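You operate a simulated robot arm through the tools that you are given. There is no shell and no other tool. Be economical: measure what you need, move in short steps, check, and stop when the job is done.

You are at the controls of a simulated two-armed robot. One attempt, no reset.

JOB
Put the medium post on the top of the bucket bench away on the top of the steel rack. Then put the cones labelled "CONE 04" from the top of the steel rack on top of the grey board. Then lift the white tub lid open. Keep to this order. Set down upright: cones.
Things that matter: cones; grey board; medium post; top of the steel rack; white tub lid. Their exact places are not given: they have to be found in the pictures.

The check looks at the end state, three seconds after you hand in, the way a careful person would. Anything else that was tipped, shoved, dropped, spilled or broken makes it a failure. Lids that push on must go on centred and level and be pressed home; caps that screw on are set level and turned clockwise until they are tight.

ROBOT AND FRAMES
Two 6-joint arms with two-finger grippers on one trunk, on a base that drives. Base frame: it is fixed to the floor where the robot stands at the start and does not move with it; the origin is under the middle of the robot, x ahead of it, y to its left, z up; the surface under the hand at the start is at about z = 0.45. Readings come in m, degrees, newtons and seconds.
The left shoulder is at the start at [0.06, 0.143, 0.65], the right one opposite. With the tool pointing down near the work surface each hand reaches from about 0.3 to 0.72 m from the robot's upright axis, wherever it stands, measured 20 degrees to its own side. Places, roughly: cones [-1.5, -1.25, 1]; grey board [-1.75, -1.75, 0.75]; top of the steel rack [-1.8, -1.1, 0.9]; white tub lid [0.7, 1.8, 0.9]. Payload 2.45 kg a hand.
The TCP of each hand is the grasp point between the finger pads, 0.026 m short of the fingertips. In the tool frame z runs along the fingers and y along their closing line. The gripper opens to 0.096 m. The gripper's body begins 0.069 m behind the TCP.
Orientation is that of the tool frame in the base frame, as a unit quaternion [w, x, y, z]. With the fingers straight down and closing along the base's y, the tool's x points along the base's -x, its y along +y and its z along -z.

CONTROLS
- The arms move only by the tool drive_tool. It takes "left_plan", "right_plan" or both (then of equal length, played together; a hand with none holds still); each is a list of rows, each an object (a shift or turn left out is 0, a gripper value left out holds the last) with "slide": the shift along the tool's x, y, z in m, a list of three; "rot": the turn, a rotation vector about the tool's x, y, z in degrees, a list of three; "grip": the finger opening in m, from 0 to 0.096. In form: [{"slide": [tx, ty, tz], "rot": [wx, wy, wz], "grip": grip}, ...]. A call has 1 to 20 rows; each row shifts and turns the commanded pose from where the row before left it, along the tool's axes as they then stand. Rows are played at 5 a second. More than 0.05 m and 8.6 degrees between two rows, or a gripper value outside its range, and nothing of the call is played. A pose out of reach is approached as far as the arm can. The call stops where the force on the tool passes 40 N (or 10 N more than at its start, if that is more) or the arm is blocked; 0.2 s more then pass. Each finger halts on what it meets, pressing with about 41 N; the grip force reading is that of the motor and also rises with nothing between the fingers. The clock runs only during rows and for 0.2 s after the last one: add rows that do not move to give the fingers time. The reply holds the time, the measured pose of the TCP, the force on the tool along the base axes, the opening and the grip force, in the units named above and with some noise, with the torque about the TCP (base axes, N m) and any sound that the robot's microphone picked up, and new pictures: "show" is both (left out), scene, wrist or none (wrist: the cameras of the hands that moved).
- Cameras (640 x 400 px; columns grow to the right, rows downward): "scene" is now at [0.1399, 0.008, 1.256]; the picture's right is [0.10, -1.00, -0.00], its down [-0.75, -0.07, -0.66] and it looks along [0.65, 0.06, -0.75] (base axes); focal length 287 px, centre (320, 200). "left" rides on the left gripper at [0.081, -0.003, -0.098] in its tool frame; the picture's right is [0.04, 1.00, 0.00], its down [-0.73, 0.03, -0.68] and it looks along [-0.68, 0.03, 0.73] (tool axes); focal length 256 px, centre (320, 200). "right" rides on the right gripper at [0.082, 0.003, -0.098] in its tool frame; the picture's right is [-0.04, 1.00, 0.00], its down [-0.73, -0.03, -0.68] and it looks along [-0.68, -0.03, 0.73] (tool axes); focal length 256 px, centre (320, 200).
- slide_trunk(by): slides the trunk up (or, below 0, down) by that many m; the arms and the scene camera ride with it, the base frame stays. It gives what a move gives, with no picture.
- steer(legs): drives the robot by 1 to 6 legs, each [ahead, turn to the left] in m and degrees, along the robot's own axes; the way and the turn of a leg run together, so that a leg with both is an arc; at most 1.5 m and 180 degrees a leg. The arms and the cameras ride along, it lands a little off, and it stops where it bumps. It gives what a move gives, and a new picture of the scene camera.
- pan_tilt(pan, tilt): turns the head with the scene camera to pan (to the left, within 86 degrees either way) and tilt (down, from -29 to 69), counted from straight ahead of the robot. It gives what a move gives, and a new picture of the scene camera.
- pixel_to_xyz(camera, pixels): for up to 12 pixels [column, row] of the newest picture of that camera ("zoom" is the newest enlarged one), the place [x, y, z] in the base frame of the surface seen there, good to about 0.002 m. It takes no simulated time.
- close_up(camera, box): a new picture of the part [left, top, right, bottom] of that camera's present view, enlarged. It takes no simulated time.
- job_done(): hands the job in; it is judged then, once.

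Keep the steps short. Do not move on a guess: measure, check each grasp and each placing, and mend mistakes. In all there are 110 turns and 260 pictures (those below and enlarged ones count). Leave the grippers open and the arms clear of the work at the hand-in unless told otherwise, and finish with a single line.

The tools are called after "Request:" as a command line: name --argument value ..., lists and objects as JSON in quotes. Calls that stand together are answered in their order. drive_tool: Moves the arms, as the interface text tells. Its arguments: {"type":"object","properties":{"left_plan":{"type":"array","items":{"type":"object","properties":{"slide":{"type":"array","items":{"type":"number"}},"rot":{"type":"array","items":{"type":"number"}},"grip":{"type":"number"}}}},"right_plan":{"type":"array","items":{"type":"object","properties":{"slide":{"type":"array","items":{"type":"number"}},"rot":{"type":"array","items":{"type":"number"}},"grip":{"type":"number"}}}},"show":{"type":"string","enum":["both","scene","wrist","none"]}},"required":[]} The other tools are called the same way: slide_trunk (by) slides the trunk up or down; steer (legs) drives the base; pan_tilt (pan, tilt) turns the head that bears the scene camera; pixel_to_xyz (camera, pixels) gives the place of the surface under pixels of a picture; close_up (camera, box) takes an enlarged picture of a part of a camera's view; job_done () hands the job in.

At the start:

```text
time_s: 0.0
left_tcp_pos: [0.6158, 0.1288, 0.762]
left_tool_rot: [0.0, 0.002, 1.0, 0.0]
left_contact_force: [-0.4, 0.0, -0.5]
left_ft_torque: [-0.03, -0.01, 0.0]
left_opening: 0.0963
left_grip_force: 0.1
right_tcp_pos: [0.3999, -0.1802, 0.7237]
right_tool_rot: [-0.001, 0.002, 1.0, 0.0]
right_contact_force: [-0.6, 0.3, -0.5]
right_ft_torque: [0.01, 0.03, -0.02]
right_opening: 0.0961
right_grip_force: 0.1
trunk travel left (down, up): [-0.275, 0.315]
robot x, y, heading: [-0.0019, -0.0022, -0.0]
head pan, tilt: [5.5, 48.8]
```

scene: 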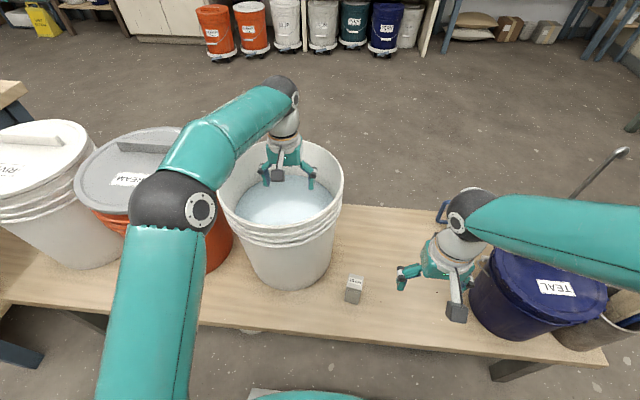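
right: 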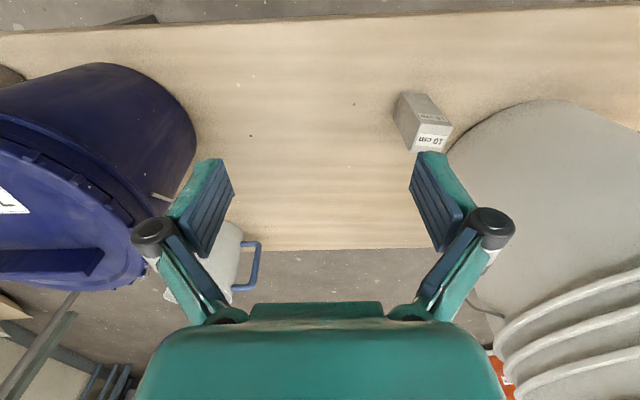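
left: 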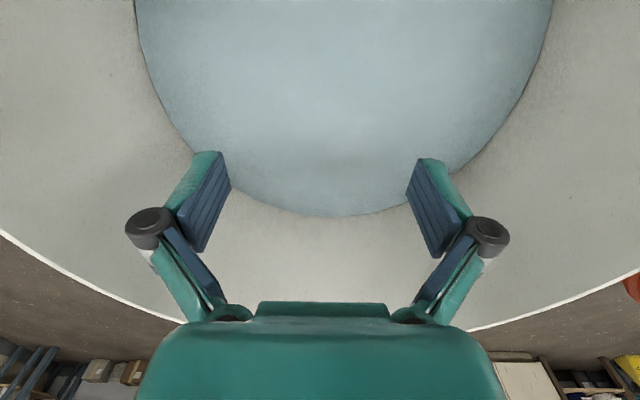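

I'll look closer at the small grey block near (355,290) and the rest of the bench.

Request:
close_up --camera "scene" --box '[200, 120, 640, 395]'

Request:
pixel_to_xyz --camera "scene" --pixels '[[355, 280], [353, 295], [400, 320], [280, 143], [343, 175], [225, 190], [520, 250], [270, 230], [330, 210]]'

Request:
close_up --camera "right" --box '[340, 60, 500, 160]'

```text
1.45 times, centred on (420, 258) of scene
```

zoom: 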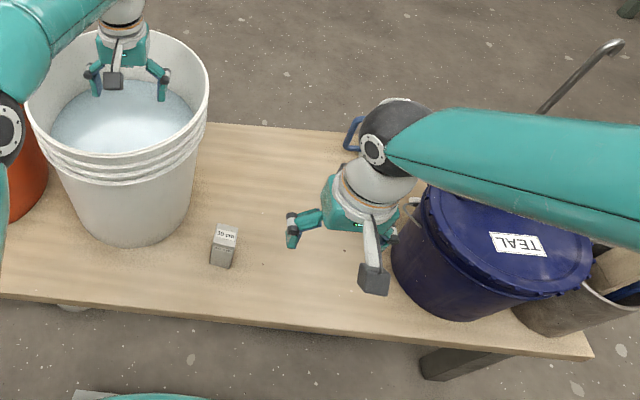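

```text
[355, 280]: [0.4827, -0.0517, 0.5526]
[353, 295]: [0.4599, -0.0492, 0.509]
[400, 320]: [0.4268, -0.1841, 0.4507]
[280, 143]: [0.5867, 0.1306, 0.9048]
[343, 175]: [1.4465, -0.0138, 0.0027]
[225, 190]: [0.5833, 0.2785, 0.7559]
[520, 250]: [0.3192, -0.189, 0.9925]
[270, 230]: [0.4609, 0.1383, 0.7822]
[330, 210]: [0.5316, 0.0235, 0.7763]
```

```text
4.00 times, centred on (420, 110) of right
```

zoom: 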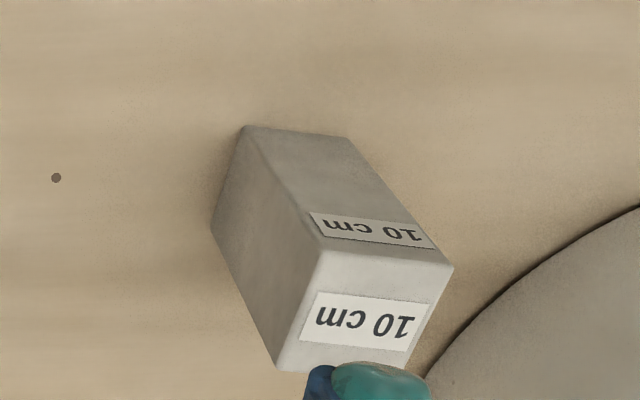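

The 10 cm post stands at about (0.475,-0.05). I'll check whether other posts exist on this bench, by looking left and right.

Request:
pan_tilt --pan 60 --tilt 35

Request:
pan_tilt --pan -60 --tilt 35

```text
time_s: 1.2
left_tcp_pos: [0.6161, 0.129, 0.7628]
left_tool_rot: [0.001, 0.002, 1.0, 0.0]
left_contact_force: [-0.2, 0.0, 0.0]
left_ft_torque: [0.01, 0.01, -0.04]
left_opening: 0.0963
left_grip_force: 0.0
right_tcp_pos: [0.3992, -0.1793, 0.7229]
right_tool_rot: [-0.001, 0.003, 1.0, 0.001]
right_contact_force: [0.3, 0.1, -0.1]
right_ft_torque: [0.0, -0.02, 0.02]
right_opening: 0.0961
right_grip_force: 0.2
trunk travel left (down, up): [-0.275, 0.315]
robot x, y, heading: [0.0019, -0.0002, 0.3]
head pan, tilt: [60.0, 35.0]
```

scene: 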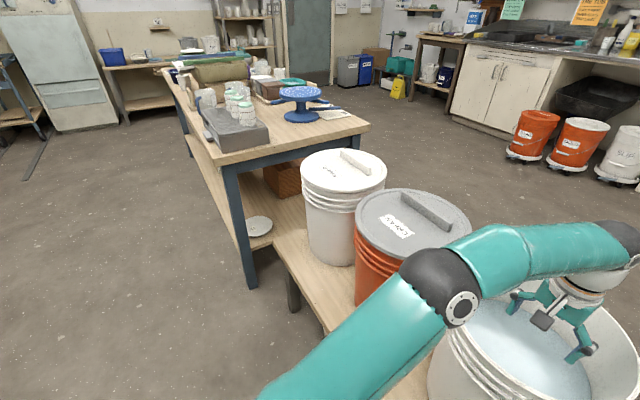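

```text
time_s: 3.2
left_tcp_pos: [0.6155, 0.1291, 0.7629]
left_tool_rot: [-0.001, 0.002, 1.0, 0.0]
left_contact_force: [0.3, 0.3, 0.0]
left_ft_torque: [0.02, 0.05, 0.01]
left_opening: 0.096
left_grip_force: 0.1
right_tcp_pos: [0.3985, -0.1791, 0.7238]
right_tool_rot: [0.0, 0.003, 1.0, 0.0]
right_contact_force: [-1.1, 0.4, -0.5]
right_ft_torque: [0.01, 0.0, -0.01]
right_opening: 0.0957
right_grip_force: 0.0
trunk travel left (down, up): [-0.275, 0.315]
robot x, y, heading: [0.0024, -0.0009, -0.0]
head pan, tilt: [-60.0, 35.0]
```

scene: 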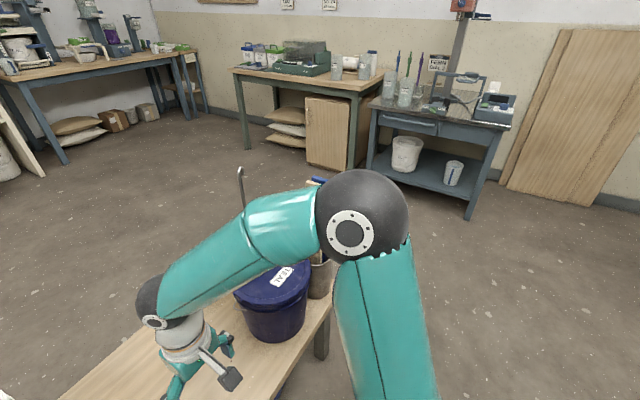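

The post is the only one here. I'll measure its corners in the enlarged wrist view: top face corners near (320,252), (450,266), (280,366), and (345,140), (248,128).

Request:
pixel_to_xyz --camera "zoom" --pixels '[[324, 258], [444, 270], [285, 362], [365, 320], [300, 300], [345, 145], [250, 132], [217, 220], [420, 330]]'

Request:
pan_tilt --pan 0 --tilt 55

```text
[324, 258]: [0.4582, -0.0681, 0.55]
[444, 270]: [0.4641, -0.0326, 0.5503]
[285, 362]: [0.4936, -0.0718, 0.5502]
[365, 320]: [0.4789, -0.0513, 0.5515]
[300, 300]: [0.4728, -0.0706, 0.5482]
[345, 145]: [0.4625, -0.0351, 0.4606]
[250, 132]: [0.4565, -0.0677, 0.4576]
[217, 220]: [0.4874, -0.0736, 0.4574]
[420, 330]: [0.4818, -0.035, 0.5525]
```

```text
time_s: 4.5
left_tcp_pos: [0.6146, 0.1291, 0.7627]
left_tool_rot: [-0.001, 0.002, 1.0, 0.0]
left_contact_force: [-0.2, 0.9, -0.2]
left_ft_torque: [-0.03, -0.01, 0.04]
left_opening: 0.0959
left_grip_force: 0.0
right_tcp_pos: [0.4005, -0.1802, 0.7238]
right_tool_rot: [-0.001, 0.003, 1.0, -0.001]
right_contact_force: [-0.7, 0.0, 0.6]
right_ft_torque: [-0.04, -0.01, 0.0]
right_opening: 0.0957
right_grip_force: 0.0
trunk travel left (down, up): [-0.275, 0.315]
robot x, y, heading: [0.0029, 0.0029, 0.1]
head pan, tilt: [0.0, 55.0]
```

scene: 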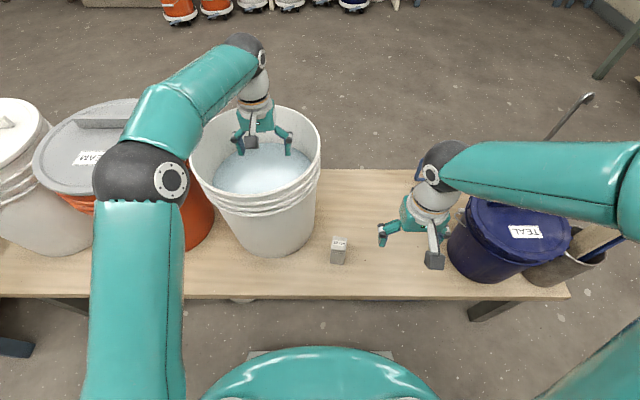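

Post about 0.037 m square, centre ≈(0.478,-0.052), turned about 9.5°. I'll check the bucket rim clearance and meanwhile raise the left hand out of the bucket.

Request:
pixel_to_xyz --camera "scene" --pixels '[[318, 160], [316, 175], [305, 195], [290, 207], [312, 215], [300, 245], [196, 170], [258, 222], [340, 240], [338, 258]]'

Request:
drive_tool --left_plan '[{"slide": [0, 0, -0.05]}, {"slide": [0, 0, -0.05]}, {"slide": [0, 0, -0.05]}]' --right_plan '[{"slide": [-0.025, 0.04, 0], "rot": [0, 0, 5]}, {"slide": [-0.025, 0.04, 0], "rot": [0, 0, 4.5], "grip": 0.07}, {"slide": [0, 0, 0]}]'

```text
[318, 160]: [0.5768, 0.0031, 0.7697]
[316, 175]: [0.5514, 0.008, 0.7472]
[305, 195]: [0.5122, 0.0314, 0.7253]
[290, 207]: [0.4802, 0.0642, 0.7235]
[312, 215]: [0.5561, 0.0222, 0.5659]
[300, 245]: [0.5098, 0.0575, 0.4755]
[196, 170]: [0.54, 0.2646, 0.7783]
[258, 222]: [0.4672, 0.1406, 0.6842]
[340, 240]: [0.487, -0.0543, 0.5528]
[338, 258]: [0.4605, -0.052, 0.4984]
```

```text
time_s: 5.3
left_tcp_pos: [0.5878, 0.1298, 0.9024]
left_tool_rot: [0.0, 0.004, 1.0, 0.0]
left_contact_force: [0.9, -0.1, 0.1]
left_ft_torque: [0.0, 0.02, -0.03]
left_opening: 0.0958
left_grip_force: 0.1
left hand out of reach, approached as far as the arm can: row 2, 3
right_tcp_pos: [0.4518, -0.1014, 0.7243]
right_tool_rot: [-0.001, 0.086, 0.996, 0.001]
right_contact_force: [-0.3, -0.9, 0.0]
right_ft_torque: [-0.02, 0.0, -0.01]
right_opening: 0.0702
right_grip_force: 0.1
trunk travel left (down, up): [-0.275, 0.315]
robot x, y, heading: [0.0018, 0.0003, -0.1]
head pan, tilt: [0.0, 55.0]
```

scene: 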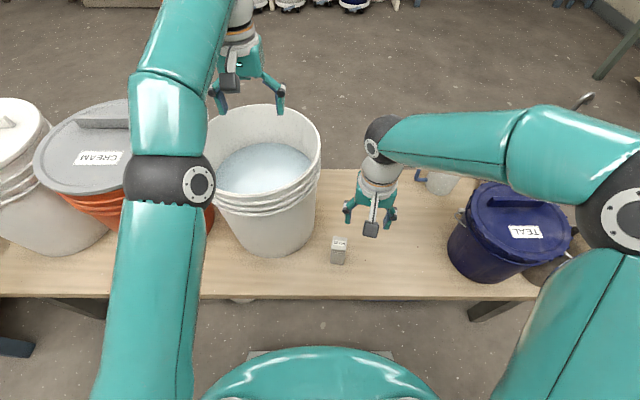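
right: 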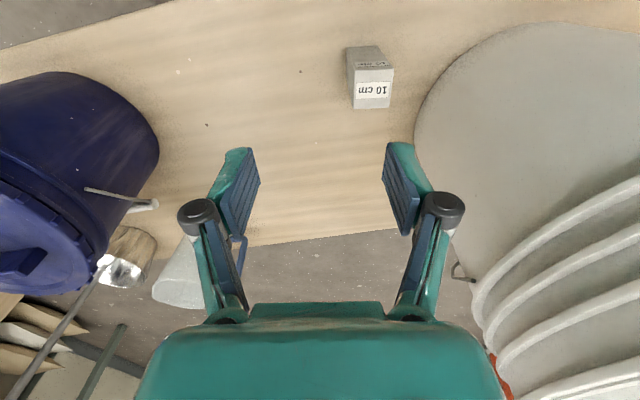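
left: 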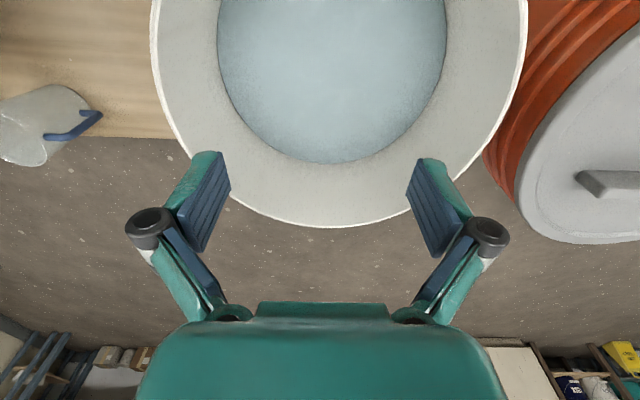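

I'll move over the post and descend to z≈0.60 first to check.

Request:
drive_tool --right_plan '[{"slide": [-0.0087, 0.0265, 0]}, {"slide": [-0.0087, 0.0265, 0]}, {"slide": [0, 0, 0.04]}, {"slide": [0, 0, 0.04]}, {"slide": [0, 0, 0.035]}, {}]'

```text
time_s: 6.7
left_tcp_pos: [0.5886, 0.1306, 0.9025]
left_tool_rot: [0.0, 0.002, 1.0, 0.0]
left_contact_force: [-0.4, -0.4, 0.2]
left_ft_torque: [0.06, -0.01, -0.01]
left_opening: 0.0959
left_grip_force: 0.1
right_tcp_pos: [0.4786, -0.0534, 0.6083]
right_tool_rot: [0.0, 0.086, 0.996, 0.0]
right_contact_force: [-0.3, -0.5, -0.7]
right_ft_torque: [-0.01, -0.02, -0.02]
right_opening: 0.0697
right_grip_force: 0.1
trunk travel left (down, up): [-0.275, 0.315]
robot x, y, heading: [-0.0014, 0.0007, -0.0]
head pan, tilt: [0.0, 55.0]
```

scene: 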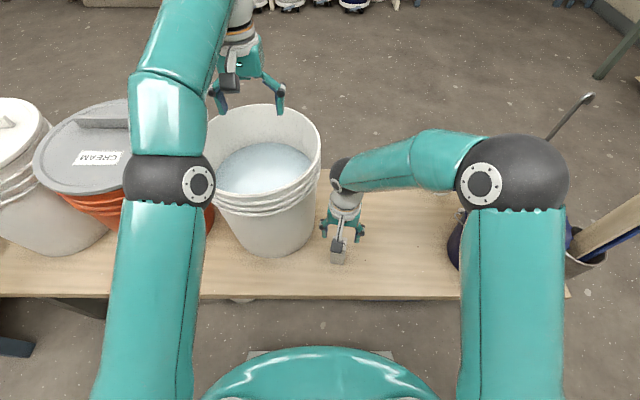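
right: 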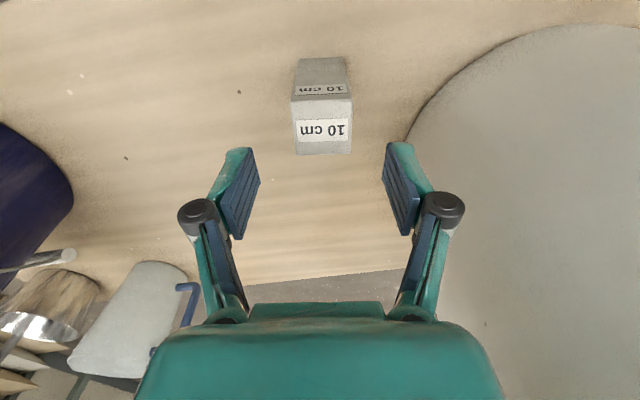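

Aligned. I check the elbow's distance from the teal bucket, before the final descent.

Request:
pixel_to_xyz --camera "scene" --pixels '[[515, 150], [560, 180], [460, 250], [568, 235], [348, 165], [340, 185], [340, 262]]'

Request:
drive_tool --right_plan '[{"slide": [0, 0, 0.04]}, {"slide": [0, 0, 0.04]}, {}]'

```text
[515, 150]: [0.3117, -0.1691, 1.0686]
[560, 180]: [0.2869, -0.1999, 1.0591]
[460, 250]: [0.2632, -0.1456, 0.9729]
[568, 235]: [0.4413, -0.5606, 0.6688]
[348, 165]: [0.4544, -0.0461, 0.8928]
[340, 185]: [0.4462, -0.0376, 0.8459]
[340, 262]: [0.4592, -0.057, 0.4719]
```

```text
time_s: 7.5
left_tcp_pos: [0.5866, 0.1301, 0.9019]
left_tool_rot: [0.001, 0.003, 1.0, -0.001]
left_contact_force: [1.3, 0.1, -0.3]
left_ft_torque: [-0.02, -0.02, 0.01]
left_opening: 0.0961
left_grip_force: 0.0
right_tcp_pos: [0.4778, -0.0531, 0.528]
right_tool_rot: [0.0, 0.087, 0.996, 0.0]
right_contact_force: [-0.9, -0.2, 0.0]
right_ft_torque: [0.02, 0.02, 0.0]
right_opening: 0.07
right_grip_force: 0.3
trunk travel left (down, up): [-0.275, 0.315]
robot x, y, heading: [0.0013, 0.0007, -0.1]
head pan, tilt: [0.0, 55.0]
```

scene: 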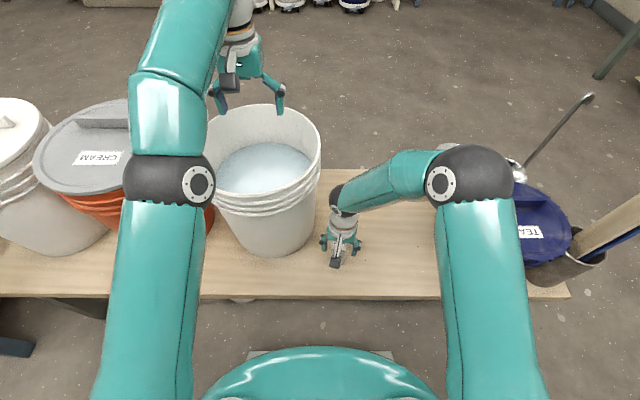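
right: 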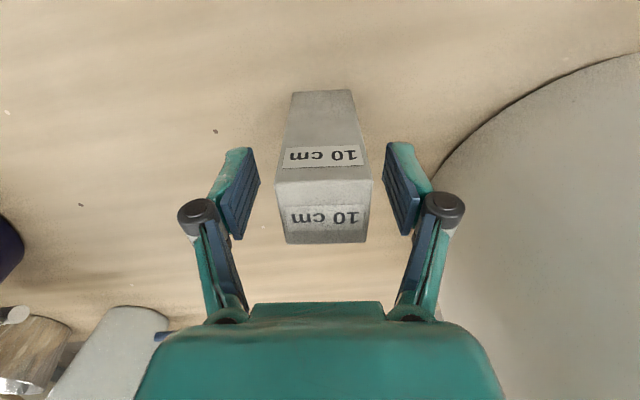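

Centred between the fingers. Close and lift.

Request:
drive_tool --right_plan '[{"grip": 0.03}, {}, {}, {"grip": 0.02}, {}, {"slide": [0, 0, -0.03]}, {"slide": [0, 0, -0.045]}, {"slide": [0, 0, -0.045]}, {"slide": [0, 0, -0.045]}]'

```text
time_s: 9.5
left_tcp_pos: [0.5886, 0.131, 0.9023]
left_tool_rot: [0.0, 0.003, 1.0, 0.001]
left_contact_force: [0.1, -0.1, 0.4]
left_ft_torque: [0.02, -0.02, -0.02]
left_opening: 0.0961
left_grip_force: 0.0
right_tcp_pos: [0.4808, -0.0522, 0.6935]
right_tool_rot: [-0.001, 0.086, 0.996, 0.001]
right_contact_force: [-0.4, 0.1, -3.3]
right_ft_torque: [0.0, 0.0, -0.03]
right_opening: 0.0395
right_grip_force: 40.9
trunk travel left (down, up): [-0.275, 0.315]
robot x, y, heading: [-0.0013, 0.0025, 0.1]
head pan, tilt: [0.0, 55.0]
```

scene: 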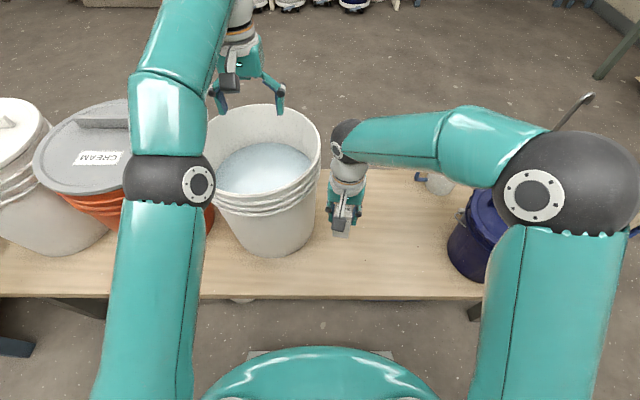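
right: 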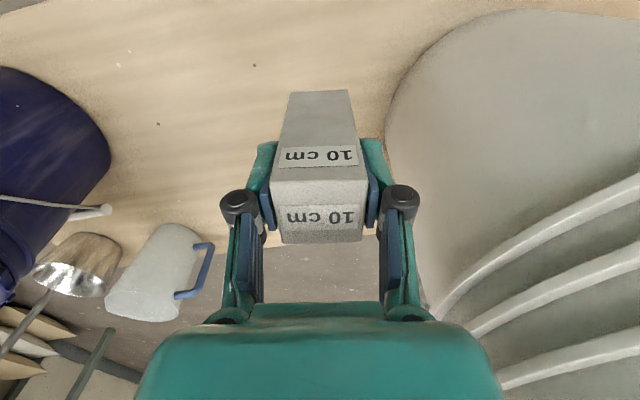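

Post held (weight about 3.3 N). Raise the trunk so everything clears the buckets, and look to the right-back.

Request:
slide_trunk --by 0.28

Request:
pan_tilt --pan -86 --tilt 30

Request:
pan_tilt --pan 86 --tilt 30

```text
time_s: 12.4
left_tcp_pos: [0.5878, 0.1297, 1.1812]
left_tool_rot: [-0.001, 0.002, 1.0, 0.0]
left_contact_force: [-0.3, 0.4, 0.6]
left_ft_torque: [0.01, -0.02, 0.01]
left_opening: 0.0959
left_grip_force: 0.0
right_tcp_pos: [0.4808, -0.052, 0.9738]
right_tool_rot: [-0.001, 0.085, 0.996, 0.0]
right_contact_force: [0.3, 0.2, -2.8]
right_ft_torque: [-0.02, -0.03, -0.04]
right_opening: 0.0394
right_grip_force: 41.4
trunk travel left (down, up): [-0.555, 0.035]
robot x, y, heading: [0.0018, 0.0062, 0.1]
head pan, tilt: [0.0, 55.0]
```

```text
time_s: 14.0
left_tcp_pos: [0.5876, 0.1291, 1.1819]
left_tool_rot: [-0.001, 0.003, 1.0, 0.0]
left_contact_force: [0.3, -0.4, 0.0]
left_ft_torque: [-0.02, 0.03, 0.0]
left_opening: 0.0961
left_grip_force: 0.1
right_tcp_pos: [0.4813, -0.0519, 0.9752]
right_tool_rot: [-0.001, 0.086, 0.996, 0.0]
right_contact_force: [-0.1, -0.2, -3.0]
right_ft_torque: [-0.02, 0.03, 0.01]
right_opening: 0.0396
right_grip_force: 40.9
trunk travel left (down, up): [-0.555, 0.035]
robot x, y, heading: [0.0025, -0.0025, 0.1]
head pan, tilt: [-85.9, 30.0]
```

scene: 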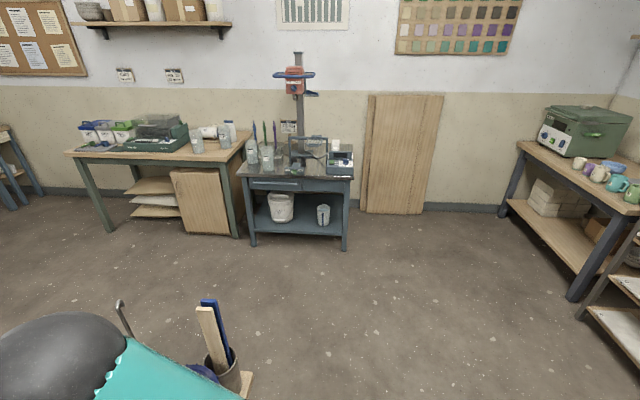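

```text
time_s: 16.6
left_tcp_pos: [0.5892, 0.1296, 1.1819]
left_tool_rot: [0.0, 0.003, 1.0, 0.0]
left_contact_force: [0.1, -0.5, 0.2]
left_ft_torque: [0.02, 0.0, 0.01]
left_opening: 0.0961
left_grip_force: 0.0
right_tcp_pos: [0.48, -0.053, 0.9739]
right_tool_rot: [-0.001, 0.085, 0.996, 0.0]
right_contact_force: [-0.2, 0.1, -3.5]
right_ft_torque: [-0.02, 0.0, -0.03]
right_opening: 0.0394
right_grip_force: 40.5
trunk travel left (down, up): [-0.555, 0.035]
robot x, y, heading: [0.0021, -0.001, 0.2]
head pan, tilt: [85.9, 30.0]
```

scene: 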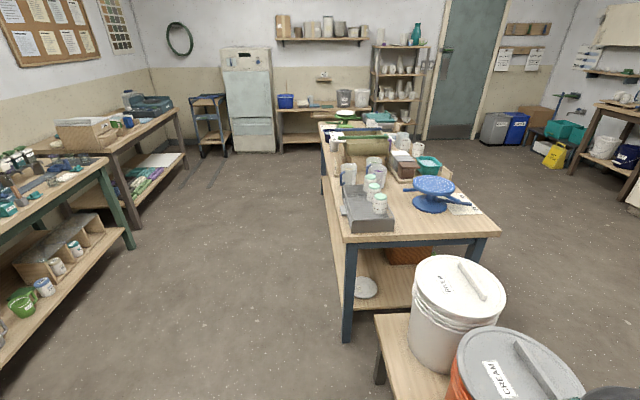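

I'll measure the surroundings on the left/back side from this picture.

Request:
pixel_to_xyz --camera "scene" --pixels '[[100, 165], [10, 230], [150, 390], [250, 300], [20, 375], [348, 320], [385, 225], [375, 200], [430, 185], [460, 235]]'

Request:
pan_tilt --pan -86 --tilt 45

```text
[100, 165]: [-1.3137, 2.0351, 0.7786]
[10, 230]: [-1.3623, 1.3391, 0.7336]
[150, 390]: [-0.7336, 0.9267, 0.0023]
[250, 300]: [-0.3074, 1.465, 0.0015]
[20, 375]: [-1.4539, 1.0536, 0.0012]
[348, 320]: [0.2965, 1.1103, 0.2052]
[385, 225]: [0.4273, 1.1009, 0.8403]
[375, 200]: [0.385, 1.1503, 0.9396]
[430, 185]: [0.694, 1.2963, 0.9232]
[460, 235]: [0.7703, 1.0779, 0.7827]
```

```text
time_s: 19.2
left_tcp_pos: [0.589, 0.1299, 1.1818]
left_tool_rot: [0.0, 0.003, 1.0, 0.0]
left_contact_force: [-0.1, -0.8, 0.3]
left_ft_torque: [0.0, 0.0, 0.01]
left_opening: 0.0958
left_grip_force: 0.1
right_tcp_pos: [0.48, -0.0518, 0.9737]
right_tool_rot: [-0.001, 0.085, 0.996, 0.0]
right_contact_force: [-0.9, 0.9, -2.9]
right_ft_torque: [0.01, 0.0, -0.01]
right_opening: 0.0396
right_grip_force: 41.1
trunk travel left (down, up): [-0.555, 0.035]
robot x, y, heading: [0.0004, -0.0006, -0.3]
head pan, tilt: [-85.9, 45.0]
```

scene: 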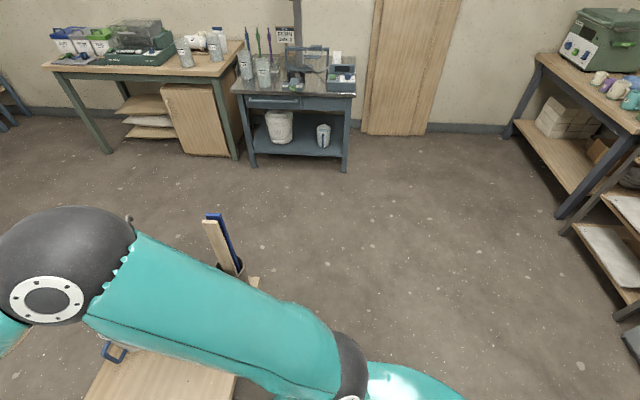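

The benches behind begin near x≈-1.3. I'll back up 0.4 m and then turn right 90°.

Request:
steer --legs '[[-0.4, 0]]'

Request:
steer --legs '[[0, -120]]'

Request:
pan_tilt --pan -10 --tilt 30

```text
time_s: 21.7
left_tcp_pos: [0.1874, 0.1339, 1.1813]
left_tool_rot: [0.001, -0.002, 1.0, 0.0]
left_contact_force: [-0.6, -0.1, -0.3]
left_ft_torque: [-0.02, -0.02, -0.01]
left_opening: 0.0957
left_grip_force: 0.0
right_tcp_pos: [0.0797, -0.0486, 0.9739]
right_tool_rot: [0.0, 0.081, 0.997, 0.0]
right_contact_force: [-0.8, 0.1, -2.4]
right_ft_torque: [0.01, -0.01, 0.0]
right_opening: 0.0395
right_grip_force: 40.5
trunk travel left (down, up): [-0.555, 0.035]
robot x, y, heading: [-0.4004, 0.0006, 0.6]
head pan, tilt: [-85.9, 45.0]
```

scene: 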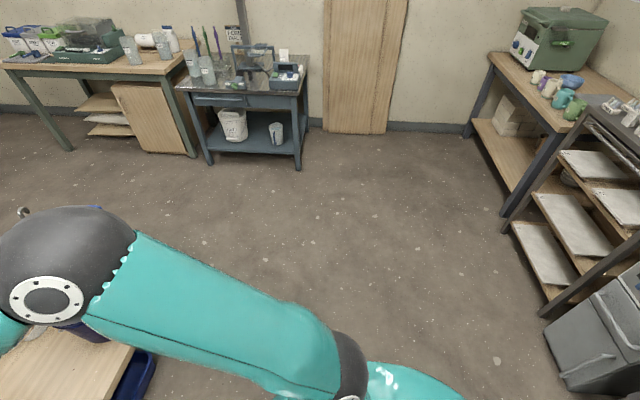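

```text
time_s: 25.6
left_tcp_pos: [-0.1244, -0.5536, 1.1675]
left_tool_rot: [0.016, 0.61, 0.792, -0.023]
left_contact_force: [0.0, -0.4, -0.2]
left_ft_torque: [0.02, -0.1, -0.04]
left_opening: 0.096
left_grip_force: 0.2
right_tcp_pos: [-0.3243, -0.4831, 0.9752]
right_tool_rot: [0.0, 0.674, 0.739, 0.002]
right_contact_force: [-1.4, -0.4, -3.0]
right_ft_torque: [-0.01, -0.06, 0.01]
right_opening: 0.0396
right_grip_force: 40.5
trunk travel left (down, up): [-0.555, 0.035]
robot x, y, heading: [-0.3363, 0.014, -77.0]
head pan, tilt: [-85.9, 45.0]
stopped in leg 1: the robot was blocked; the commanded pose is now the measured one
```

scene: 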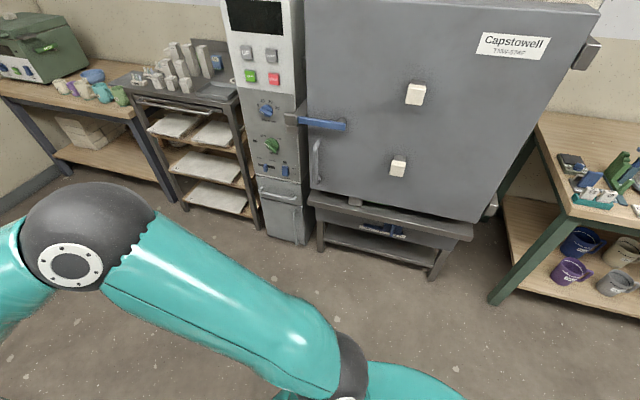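

```text
time_s: 27.1
left_tcp_pos: [-0.1208, -0.5527, 1.1663]
left_tool_rot: [0.015, 0.61, 0.792, -0.024]
left_contact_force: [0.1, -0.1, 0.1]
left_ft_torque: [-0.03, -0.02, 0.0]
left_opening: 0.0962
left_grip_force: 0.1
right_tcp_pos: [-0.3205, -0.4825, 0.9758]
right_tool_rot: [0.0, 0.674, 0.738, 0.0]
right_contact_force: [-0.1, 1.3, -3.1]
right_ft_torque: [0.02, 0.01, 0.03]
right_opening: 0.0393
right_grip_force: 40.8
trunk travel left (down, up): [-0.555, 0.035]
robot x, y, heading: [-0.3364, 0.0127, -76.8]
head pan, tilt: [-10.0, 30.0]
```

scene: 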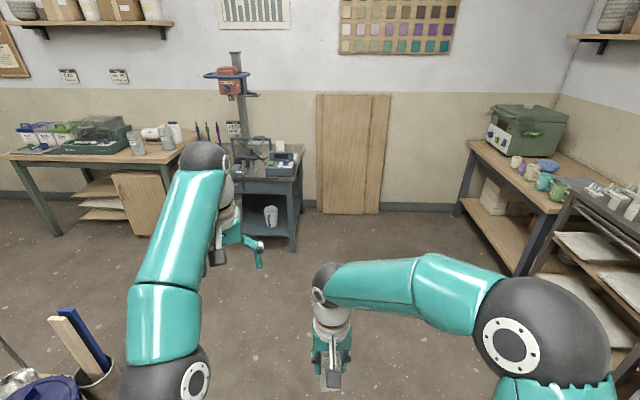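

Blocked at -77°. I need to see what I touched: look down-left.

Request:
pan_tilt --pan 70 --tilt 60

Request:
pan_tilt --pan -86 --tilt 69

```text
time_s: 28.6
left_tcp_pos: [-0.1192, -0.5541, 1.1653]
left_tool_rot: [0.015, 0.609, 0.792, -0.024]
left_contact_force: [-0.5, 0.5, 0.6]
left_ft_torque: [-0.04, 0.01, 0.01]
left_opening: 0.0963
left_grip_force: 0.1
right_tcp_pos: [-0.3227, -0.4834, 0.9743]
right_tool_rot: [0.0, 0.675, 0.738, 0.0]
right_contact_force: [-0.4, 0.2, -2.6]
right_ft_torque: [0.0, 0.01, 0.0]
right_opening: 0.0393
right_grip_force: 40.3
trunk travel left (down, up): [-0.555, 0.035]
robot x, y, heading: [-0.3354, 0.0114, -76.9]
head pan, tilt: [70.0, 60.0]
```

scene: 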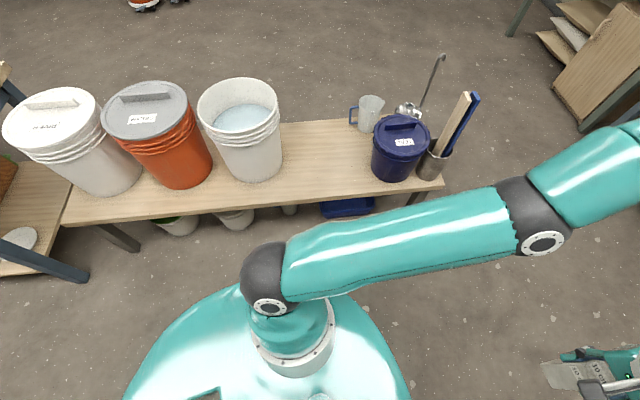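

```text
time_s: 31.0
left_tcp_pos: [-0.1203, -0.5522, 1.1652]
left_tool_rot: [0.016, 0.609, 0.793, -0.024]
left_contact_force: [-0.3, 0.2, -0.4]
left_ft_torque: [0.0, -0.03, -0.01]
left_opening: 0.096
left_grip_force: 0.0
right_tcp_pos: [-0.3222, -0.4836, 0.9749]
right_tool_rot: [-0.001, 0.674, 0.739, 0.0]
right_contact_force: [0.5, -0.8, -3.0]
right_ft_torque: [0.02, 0.04, -0.02]
right_opening: 0.0397
right_grip_force: 41.3
trunk travel left (down, up): [-0.555, 0.035]
robot x, y, heading: [-0.3351, 0.0131, -77.2]
head pan, tilt: [-85.9, 68.8]
```

scene: 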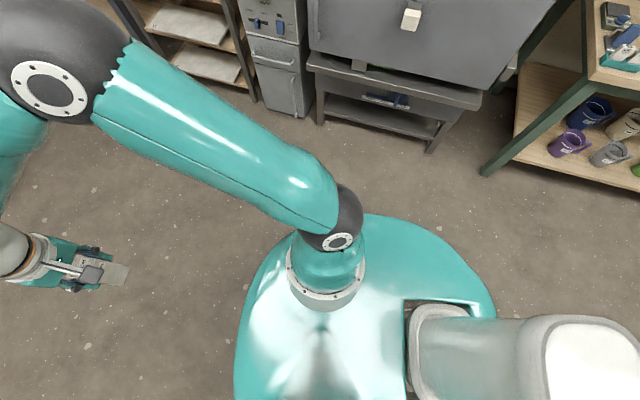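

Request:
pixel_to_xyz --camera "scene" --pixels '[[480, 300], [255, 300], [400, 225], [530, 340], [600, 330], [440, 330], [330, 240], [325, 270], [475, 100], [320, 110], [450, 140], [490, 170]]'

Request:
pan_tilt --pan 86 --tilt 69

```text
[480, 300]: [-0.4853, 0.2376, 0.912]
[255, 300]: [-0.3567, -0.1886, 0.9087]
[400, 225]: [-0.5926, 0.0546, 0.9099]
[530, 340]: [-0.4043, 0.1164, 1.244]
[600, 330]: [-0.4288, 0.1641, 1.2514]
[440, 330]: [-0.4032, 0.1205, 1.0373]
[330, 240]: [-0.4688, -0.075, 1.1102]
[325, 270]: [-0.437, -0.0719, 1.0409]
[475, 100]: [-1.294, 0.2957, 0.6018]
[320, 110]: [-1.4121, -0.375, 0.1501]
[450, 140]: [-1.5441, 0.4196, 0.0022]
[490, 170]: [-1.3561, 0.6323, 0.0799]
```

```text
time_s: 33.6
left_tcp_pos: [-0.1185, -0.5535, 1.1653]
left_tool_rot: [0.016, 0.609, 0.792, -0.024]
left_contact_force: [0.5, -0.6, -0.2]
left_ft_torque: [-0.02, 0.0, 0.0]
left_opening: 0.0959
left_grip_force: 0.1
right_tcp_pos: [-0.3201, -0.483, 0.9747]
right_tool_rot: [-0.001, 0.674, 0.739, 0.0]
right_contact_force: [0.0, -0.5, -3.0]
right_ft_torque: [0.02, 0.01, 0.04]
right_opening: 0.0398
right_grip_force: 40.3
trunk travel left (down, up): [-0.555, 0.035]
robot x, y, heading: [-0.3328, 0.013, -76.9]
head pan, tilt: [85.9, 68.8]
```

scene: 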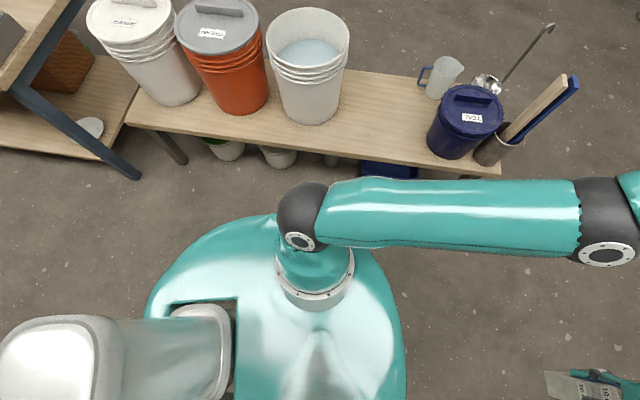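

Request:
pixel_to_xyz --camera "scene" --pixels '[[160, 125], [400, 162], [490, 175], [600, 245], [545, 110], [580, 85], [575, 215], [450, 190], [280, 220], [390, 290], [300, 150], [385, 170]]'

Request:
close_up --camera "scene" --box '[380, 20, 640, 280]'

```text
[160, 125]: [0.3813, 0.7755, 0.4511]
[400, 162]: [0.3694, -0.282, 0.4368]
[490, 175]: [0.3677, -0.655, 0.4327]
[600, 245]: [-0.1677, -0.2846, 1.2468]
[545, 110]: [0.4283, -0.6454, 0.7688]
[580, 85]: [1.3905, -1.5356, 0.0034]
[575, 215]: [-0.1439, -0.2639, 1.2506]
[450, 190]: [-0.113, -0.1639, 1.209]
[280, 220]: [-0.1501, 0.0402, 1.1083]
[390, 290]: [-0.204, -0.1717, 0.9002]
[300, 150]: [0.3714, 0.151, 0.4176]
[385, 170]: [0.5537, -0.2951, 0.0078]
```

```text
1.54 times, centred on (510, 150) of scene
```

zoom: 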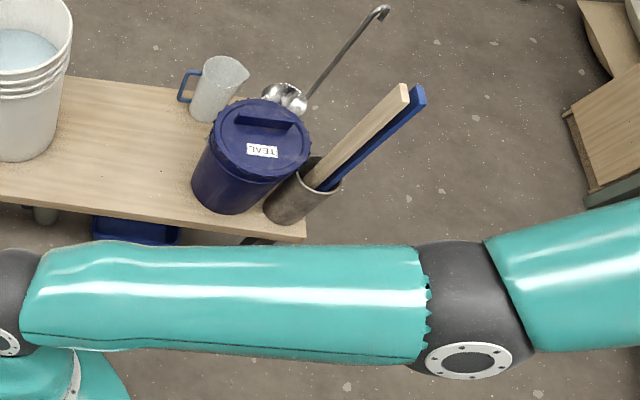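

Nothing is visibly touched. I'll try a small further turn to learn if it is really blocked.

Request:
steer --legs '[[0, -10]]'

```text
time_s: 34.8
left_tcp_pos: [-0.2214, -0.5821, 1.1662]
left_tool_rot: [0.014, 0.676, 0.736, -0.025]
left_contact_force: [-0.2, -0.1, -0.3]
left_ft_torque: [0.0, -0.05, -0.01]
left_opening: 0.0959
left_grip_force: 0.0
right_tcp_pos: [-0.4093, -0.4786, 0.9751]
right_tool_rot: [0.0, 0.736, 0.677, 0.002]
right_contact_force: [0.1, -0.3, -2.7]
right_ft_torque: [0.04, -0.04, -0.06]
right_opening: 0.0395
right_grip_force: 40.9
trunk travel left (down, up): [-0.555, 0.035]
robot x, y, heading: [-0.3275, 0.0127, -86.9]
head pan, tilt: [85.9, 68.8]
```

scene: 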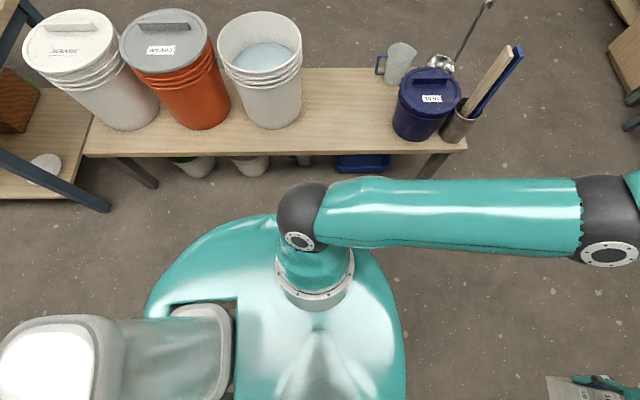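

It turned freely. I'll pull the left hand in from full stretch, then drive along to face the rack from the middle of the floor.

Request:
drive_tool --left_plan '[{"slide": [0.04, 0, 0.01], "rot": [0, 2, 0]}, {"slide": [0.04, 0, 0.01]}, {"slide": [0.04, 0, 0.01]}, {"slide": [0.04, 0, 0.01]}]' --show "none"

Request:
pan_tilt --pan 0 --tilt 40

Request:
steer --legs '[[1.1, 0], [0, -90]]'

```text
time_s: 35.8
left_tcp_pos: [-0.2409, -0.4587, 1.1284]
left_tool_rot: [0.001, 0.675, 0.737, -0.017]
left_contact_force: [0.2, 0.2, 0.8]
left_ft_torque: [-0.04, 0.01, 0.01]
left_opening: 0.0962
left_grip_force: 0.0
left hand out of reach, approached as far as the arm can: row 1
right_tcp_pos: [-0.4073, -0.476, 0.9765]
right_tool_rot: [0.0, 0.735, 0.678, -0.001]
right_contact_force: [-0.3, 0.0, -2.4]
right_ft_torque: [-0.03, 0.0, 0.0]
right_opening: 0.0393
right_grip_force: 41.3
trunk travel left (down, up): [-0.555, 0.035]
robot x, y, heading: [-0.3267, 0.0166, -87.0]
head pan, tilt: [85.9, 68.8]
```

```text
time_s: 37.4
left_tcp_pos: [-0.242, -0.4627, 1.1258]
left_tool_rot: [0.001, 0.677, 0.736, -0.014]
left_contact_force: [-0.1, -0.5, 0.4]
left_ft_torque: [-0.01, -0.02, 0.0]
left_opening: 0.0959
left_grip_force: 0.0
right_tcp_pos: [-0.4082, -0.4786, 0.976]
right_tool_rot: [0.0, 0.736, 0.677, 0.001]
right_contact_force: [0.1, -0.2, -3.0]
right_ft_torque: [0.03, -0.03, 0.01]
right_opening: 0.0397
right_grip_force: 41.2
trunk travel left (down, up): [-0.555, 0.035]
robot x, y, heading: [-0.3272, 0.0136, -87.2]
head pan, tilt: [0.0, 40.0]
```

scene: 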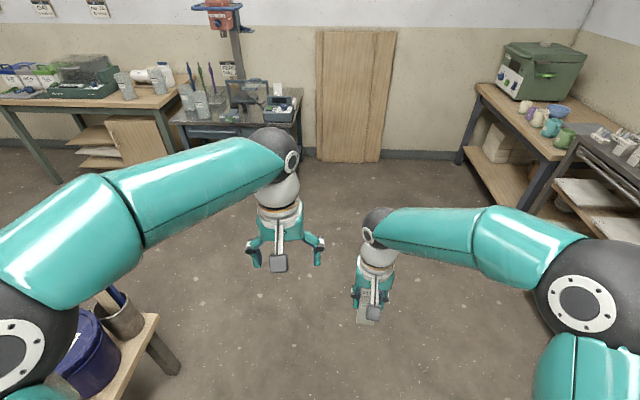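

```text
time_s: 46.7
left_tcp_pos: [-0.7397, -1.238, 1.1262]
left_tool_rot: [-0.008, 0.993, 0.12, -0.011]
left_contact_force: [-1.7, 1.4, -0.3]
left_ft_torque: [-0.09, -0.04, -0.02]
left_opening: 0.0961
left_grip_force: 0.0
right_tcp_pos: [-0.7797, -1.0771, 0.9752]
right_tool_rot: [0.002, 0.999, 0.038, 0.003]
right_contact_force: [-0.6, 1.1, -3.5]
right_ft_torque: [-0.09, -0.04, 0.0]
right_opening: 0.0395
right_grip_force: 40.5
trunk travel left (down, up): [-0.555, 0.035]
robot x, y, heading: [-0.2665, -1.1453, -170.1]
head pan, tilt: [0.0, 40.0]
stopped in leg 2: the robot was blocked; the commanded pose is now the measured one
```

scene: 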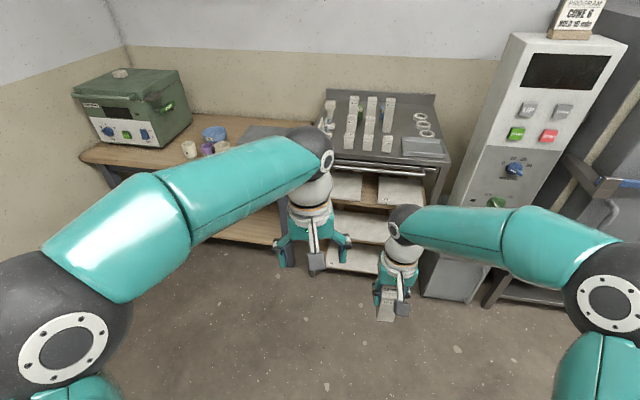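

I see the rack with several posts, stilts and cones. Enlarge and measure.

Request:
close_up --camera "scene" --box '[300, 80, 460, 180]'

Request:
pixel_to_xyz --camera "scene" --pixels '[[326, 95], [432, 97], [443, 165], [320, 157], [400, 100], [400, 145], [270, 130], [230, 150], [440, 290], [365, 145]]'

Request:
close_up --camera "scene" --box '[140, 90, 320, 200]'

```text
4.00 times, centred on (380, 130) of scene
```

zoom: 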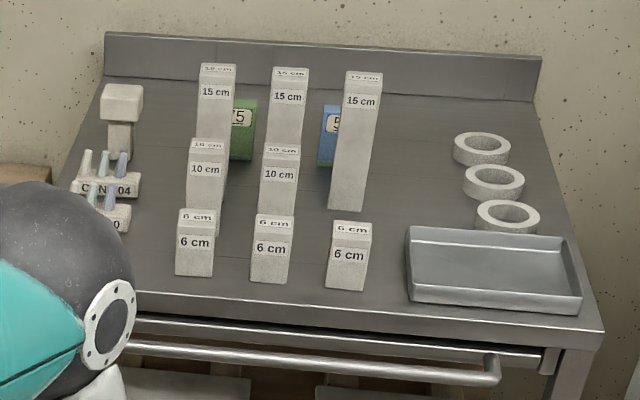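

```text
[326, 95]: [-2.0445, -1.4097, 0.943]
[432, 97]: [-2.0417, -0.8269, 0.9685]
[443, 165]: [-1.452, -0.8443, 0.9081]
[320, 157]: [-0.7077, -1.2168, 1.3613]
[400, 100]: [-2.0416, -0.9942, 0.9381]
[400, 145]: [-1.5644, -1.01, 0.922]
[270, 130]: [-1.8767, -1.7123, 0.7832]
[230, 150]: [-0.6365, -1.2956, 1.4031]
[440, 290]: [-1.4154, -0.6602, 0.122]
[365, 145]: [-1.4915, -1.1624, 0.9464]
```

```text
3.56 times, centred on (230, 145) of scene
```

zoom: 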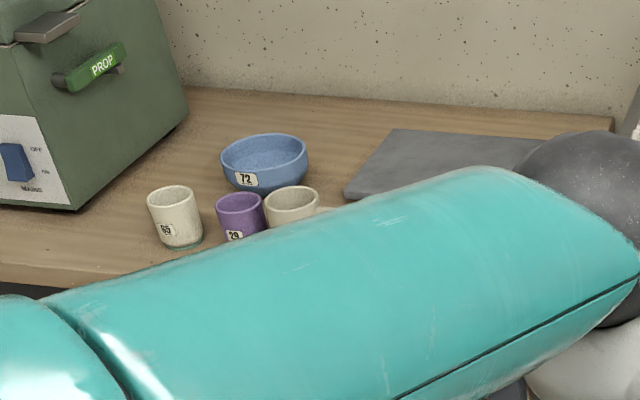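

The rack has a 3×3 set: 15, 10, 6 cm; the missing one is the 10 cm in the third column (right). I raise the right hand well above the posts, tidy the left hand back, straighten to face the rack, then approach.

Request:
drive_tool --right_plan '[{"slide": [0.0, 0, -0.045]}, {"slide": [0.0, 0, -0.045]}, {"slide": [0.0, 0, -0.045]}, {"slide": [0, 0, -0.045]}, {"slide": [0, 0, -0.04]}]' --left_plan '[{"slide": [0.04, -0.03, 0]}, {"slide": [0.04, -0.03, 0]}, {"slide": [0.02, -0.03, 0]}, {}, {}]' --show "none"

Request:
steer --legs '[[0, -10], [0.4, 0]]'

```text
time_s: 47.9
left_tcp_pos: [-0.6627, -1.1316, 1.1251]
left_tool_rot: [-0.009, 0.993, 0.121, -0.011]
left_contact_force: [0.3, -0.4, -0.1]
left_ft_torque: [-0.04, -0.02, 0.0]
left_opening: 0.096
left_grip_force: 0.1
right_tcp_pos: [-0.7785, -1.079, 1.1955]
right_tool_rot: [0.001, 0.999, 0.036, 0.001]
right_contact_force: [0.3, 0.4, -3.6]
right_ft_torque: [-0.01, -0.01, 0.01]
right_opening: 0.0397
right_grip_force: 41.4
trunk travel left (down, up): [-0.555, 0.035]
robot x, y, heading: [-0.2649, -1.1466, -170.3]
head pan, tilt: [0.0, 40.0]
```

```text
time_s: 51.2
left_tcp_pos: [-1.0516, -1.0647, 1.1237]
left_tool_rot: [-0.011, 0.999, 0.034, -0.011]
left_contact_force: [0.4, 0.6, -0.5]
left_ft_torque: [0.01, -0.04, -0.01]
left_opening: 0.0957
left_grip_force: 0.0
right_tcp_pos: [-1.1554, -0.9946, 1.1954]
right_tool_rot: [0.0, 0.999, -0.05, 0.001]
right_contact_force: [-0.8, -0.1, -2.7]
right_ft_torque: [-0.01, -0.06, 0.0]
right_opening: 0.0397
right_grip_force: 41.3
trunk travel left (down, up): [-0.555, 0.035]
robot x, y, heading: [-0.6612, -1.1463, -180.1]
head pan, tilt: [0.0, 40.0]
```

scene: 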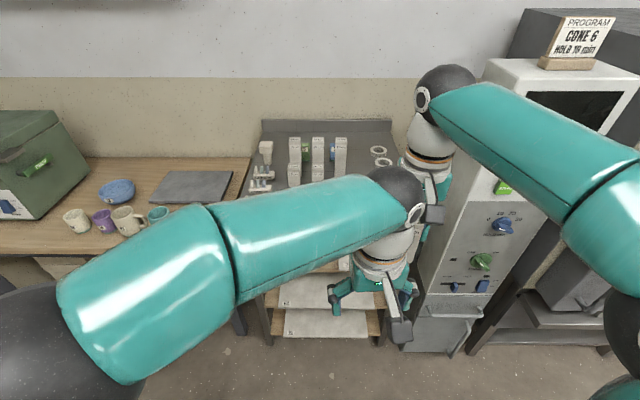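

Left hand went the wrong way; move it to the robot's left and up so the rack is in view.

Request:
drive_tool --left_plan '[{"slide": [0, 0.05, 0]}, {"slide": [0, 0.05, 0]}, {"slide": [0, 0.05, 0]}, {"slide": [0, 0.05, 0]}, {"slide": [0, 0.05, 0]}]' --show "scene"

Request:
close_up --camera "scene" --box '[235, 110, 435, 235]'

```text
time_s: 52.4
left_tcp_pos: [-1.0326, -1.3142, 1.1211]
left_tool_rot: [-0.01, 0.999, 0.034, -0.01]
left_contact_force: [0.0, -0.2, 0.1]
left_ft_torque: [0.01, 0.02, -0.03]
left_opening: 0.096
left_grip_force: 0.0
right_tcp_pos: [-1.1537, -0.9935, 1.198]
right_tool_rot: [0.0, 0.999, -0.05, 0.001]
right_contact_force: [1.0, 0.0, -4.4]
right_ft_torque: [0.02, 0.01, 0.01]
right_opening: 0.0396
right_grip_force: 40.8
trunk travel left (down, up): [-0.555, 0.035]
robot x, y, heading: [-0.658, -1.1443, -179.7]
head pan, tilt: [0.0, 40.0]
```

scene: 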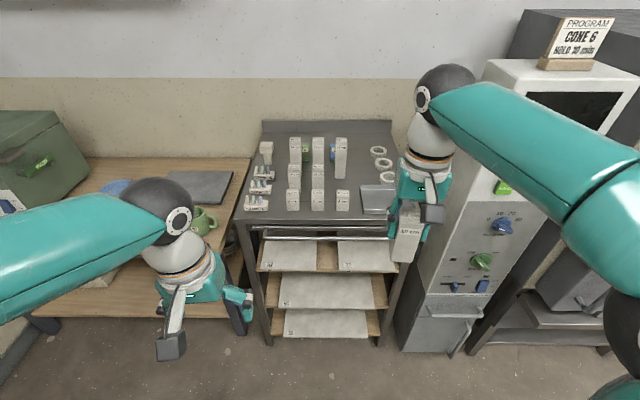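

```text
3.20 times, centred on (335, 172) of scene
```

zoom: 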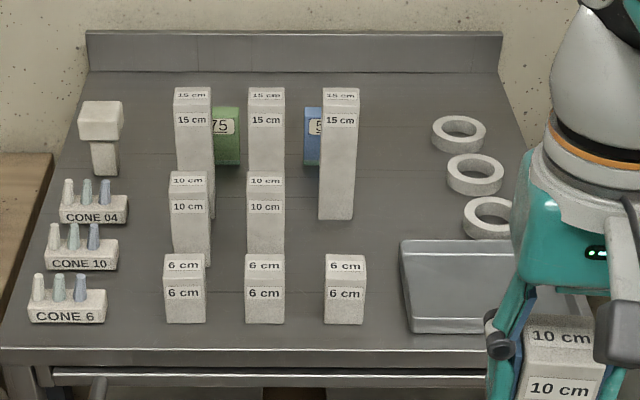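

Request:
pixel_to_xyz --camera "zoom" --pixels '[[192, 95], [265, 95], [340, 96], [188, 180], [265, 180], [184, 262], [264, 262], [345, 263], [326, 217], [353, 218], [327, 257], [363, 257]]'

Request:
pixel_to_xyz --camera "zoom" --pixels '[[60, 222], [127, 222], [92, 200], [66, 182], [87, 182], [104, 182], [62, 203], [125, 205], [90, 216], [490, 365], [20, 360], [120, 190]]'

```text
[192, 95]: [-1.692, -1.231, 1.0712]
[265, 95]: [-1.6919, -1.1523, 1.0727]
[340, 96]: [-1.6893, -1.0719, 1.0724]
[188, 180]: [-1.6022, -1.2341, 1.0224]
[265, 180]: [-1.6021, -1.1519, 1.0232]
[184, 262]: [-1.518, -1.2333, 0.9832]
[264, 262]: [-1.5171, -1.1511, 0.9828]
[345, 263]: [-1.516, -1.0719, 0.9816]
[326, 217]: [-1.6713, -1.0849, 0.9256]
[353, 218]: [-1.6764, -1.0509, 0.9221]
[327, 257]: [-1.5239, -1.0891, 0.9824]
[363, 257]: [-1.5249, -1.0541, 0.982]
```

```text
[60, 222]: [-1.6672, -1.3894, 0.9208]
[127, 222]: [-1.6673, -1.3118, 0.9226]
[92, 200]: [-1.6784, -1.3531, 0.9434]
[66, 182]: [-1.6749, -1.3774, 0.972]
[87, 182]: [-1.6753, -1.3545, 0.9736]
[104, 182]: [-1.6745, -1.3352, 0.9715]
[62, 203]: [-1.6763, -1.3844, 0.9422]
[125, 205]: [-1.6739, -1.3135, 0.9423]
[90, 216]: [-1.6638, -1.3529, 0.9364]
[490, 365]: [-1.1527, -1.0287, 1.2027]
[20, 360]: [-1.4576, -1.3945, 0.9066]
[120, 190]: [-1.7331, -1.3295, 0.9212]
```

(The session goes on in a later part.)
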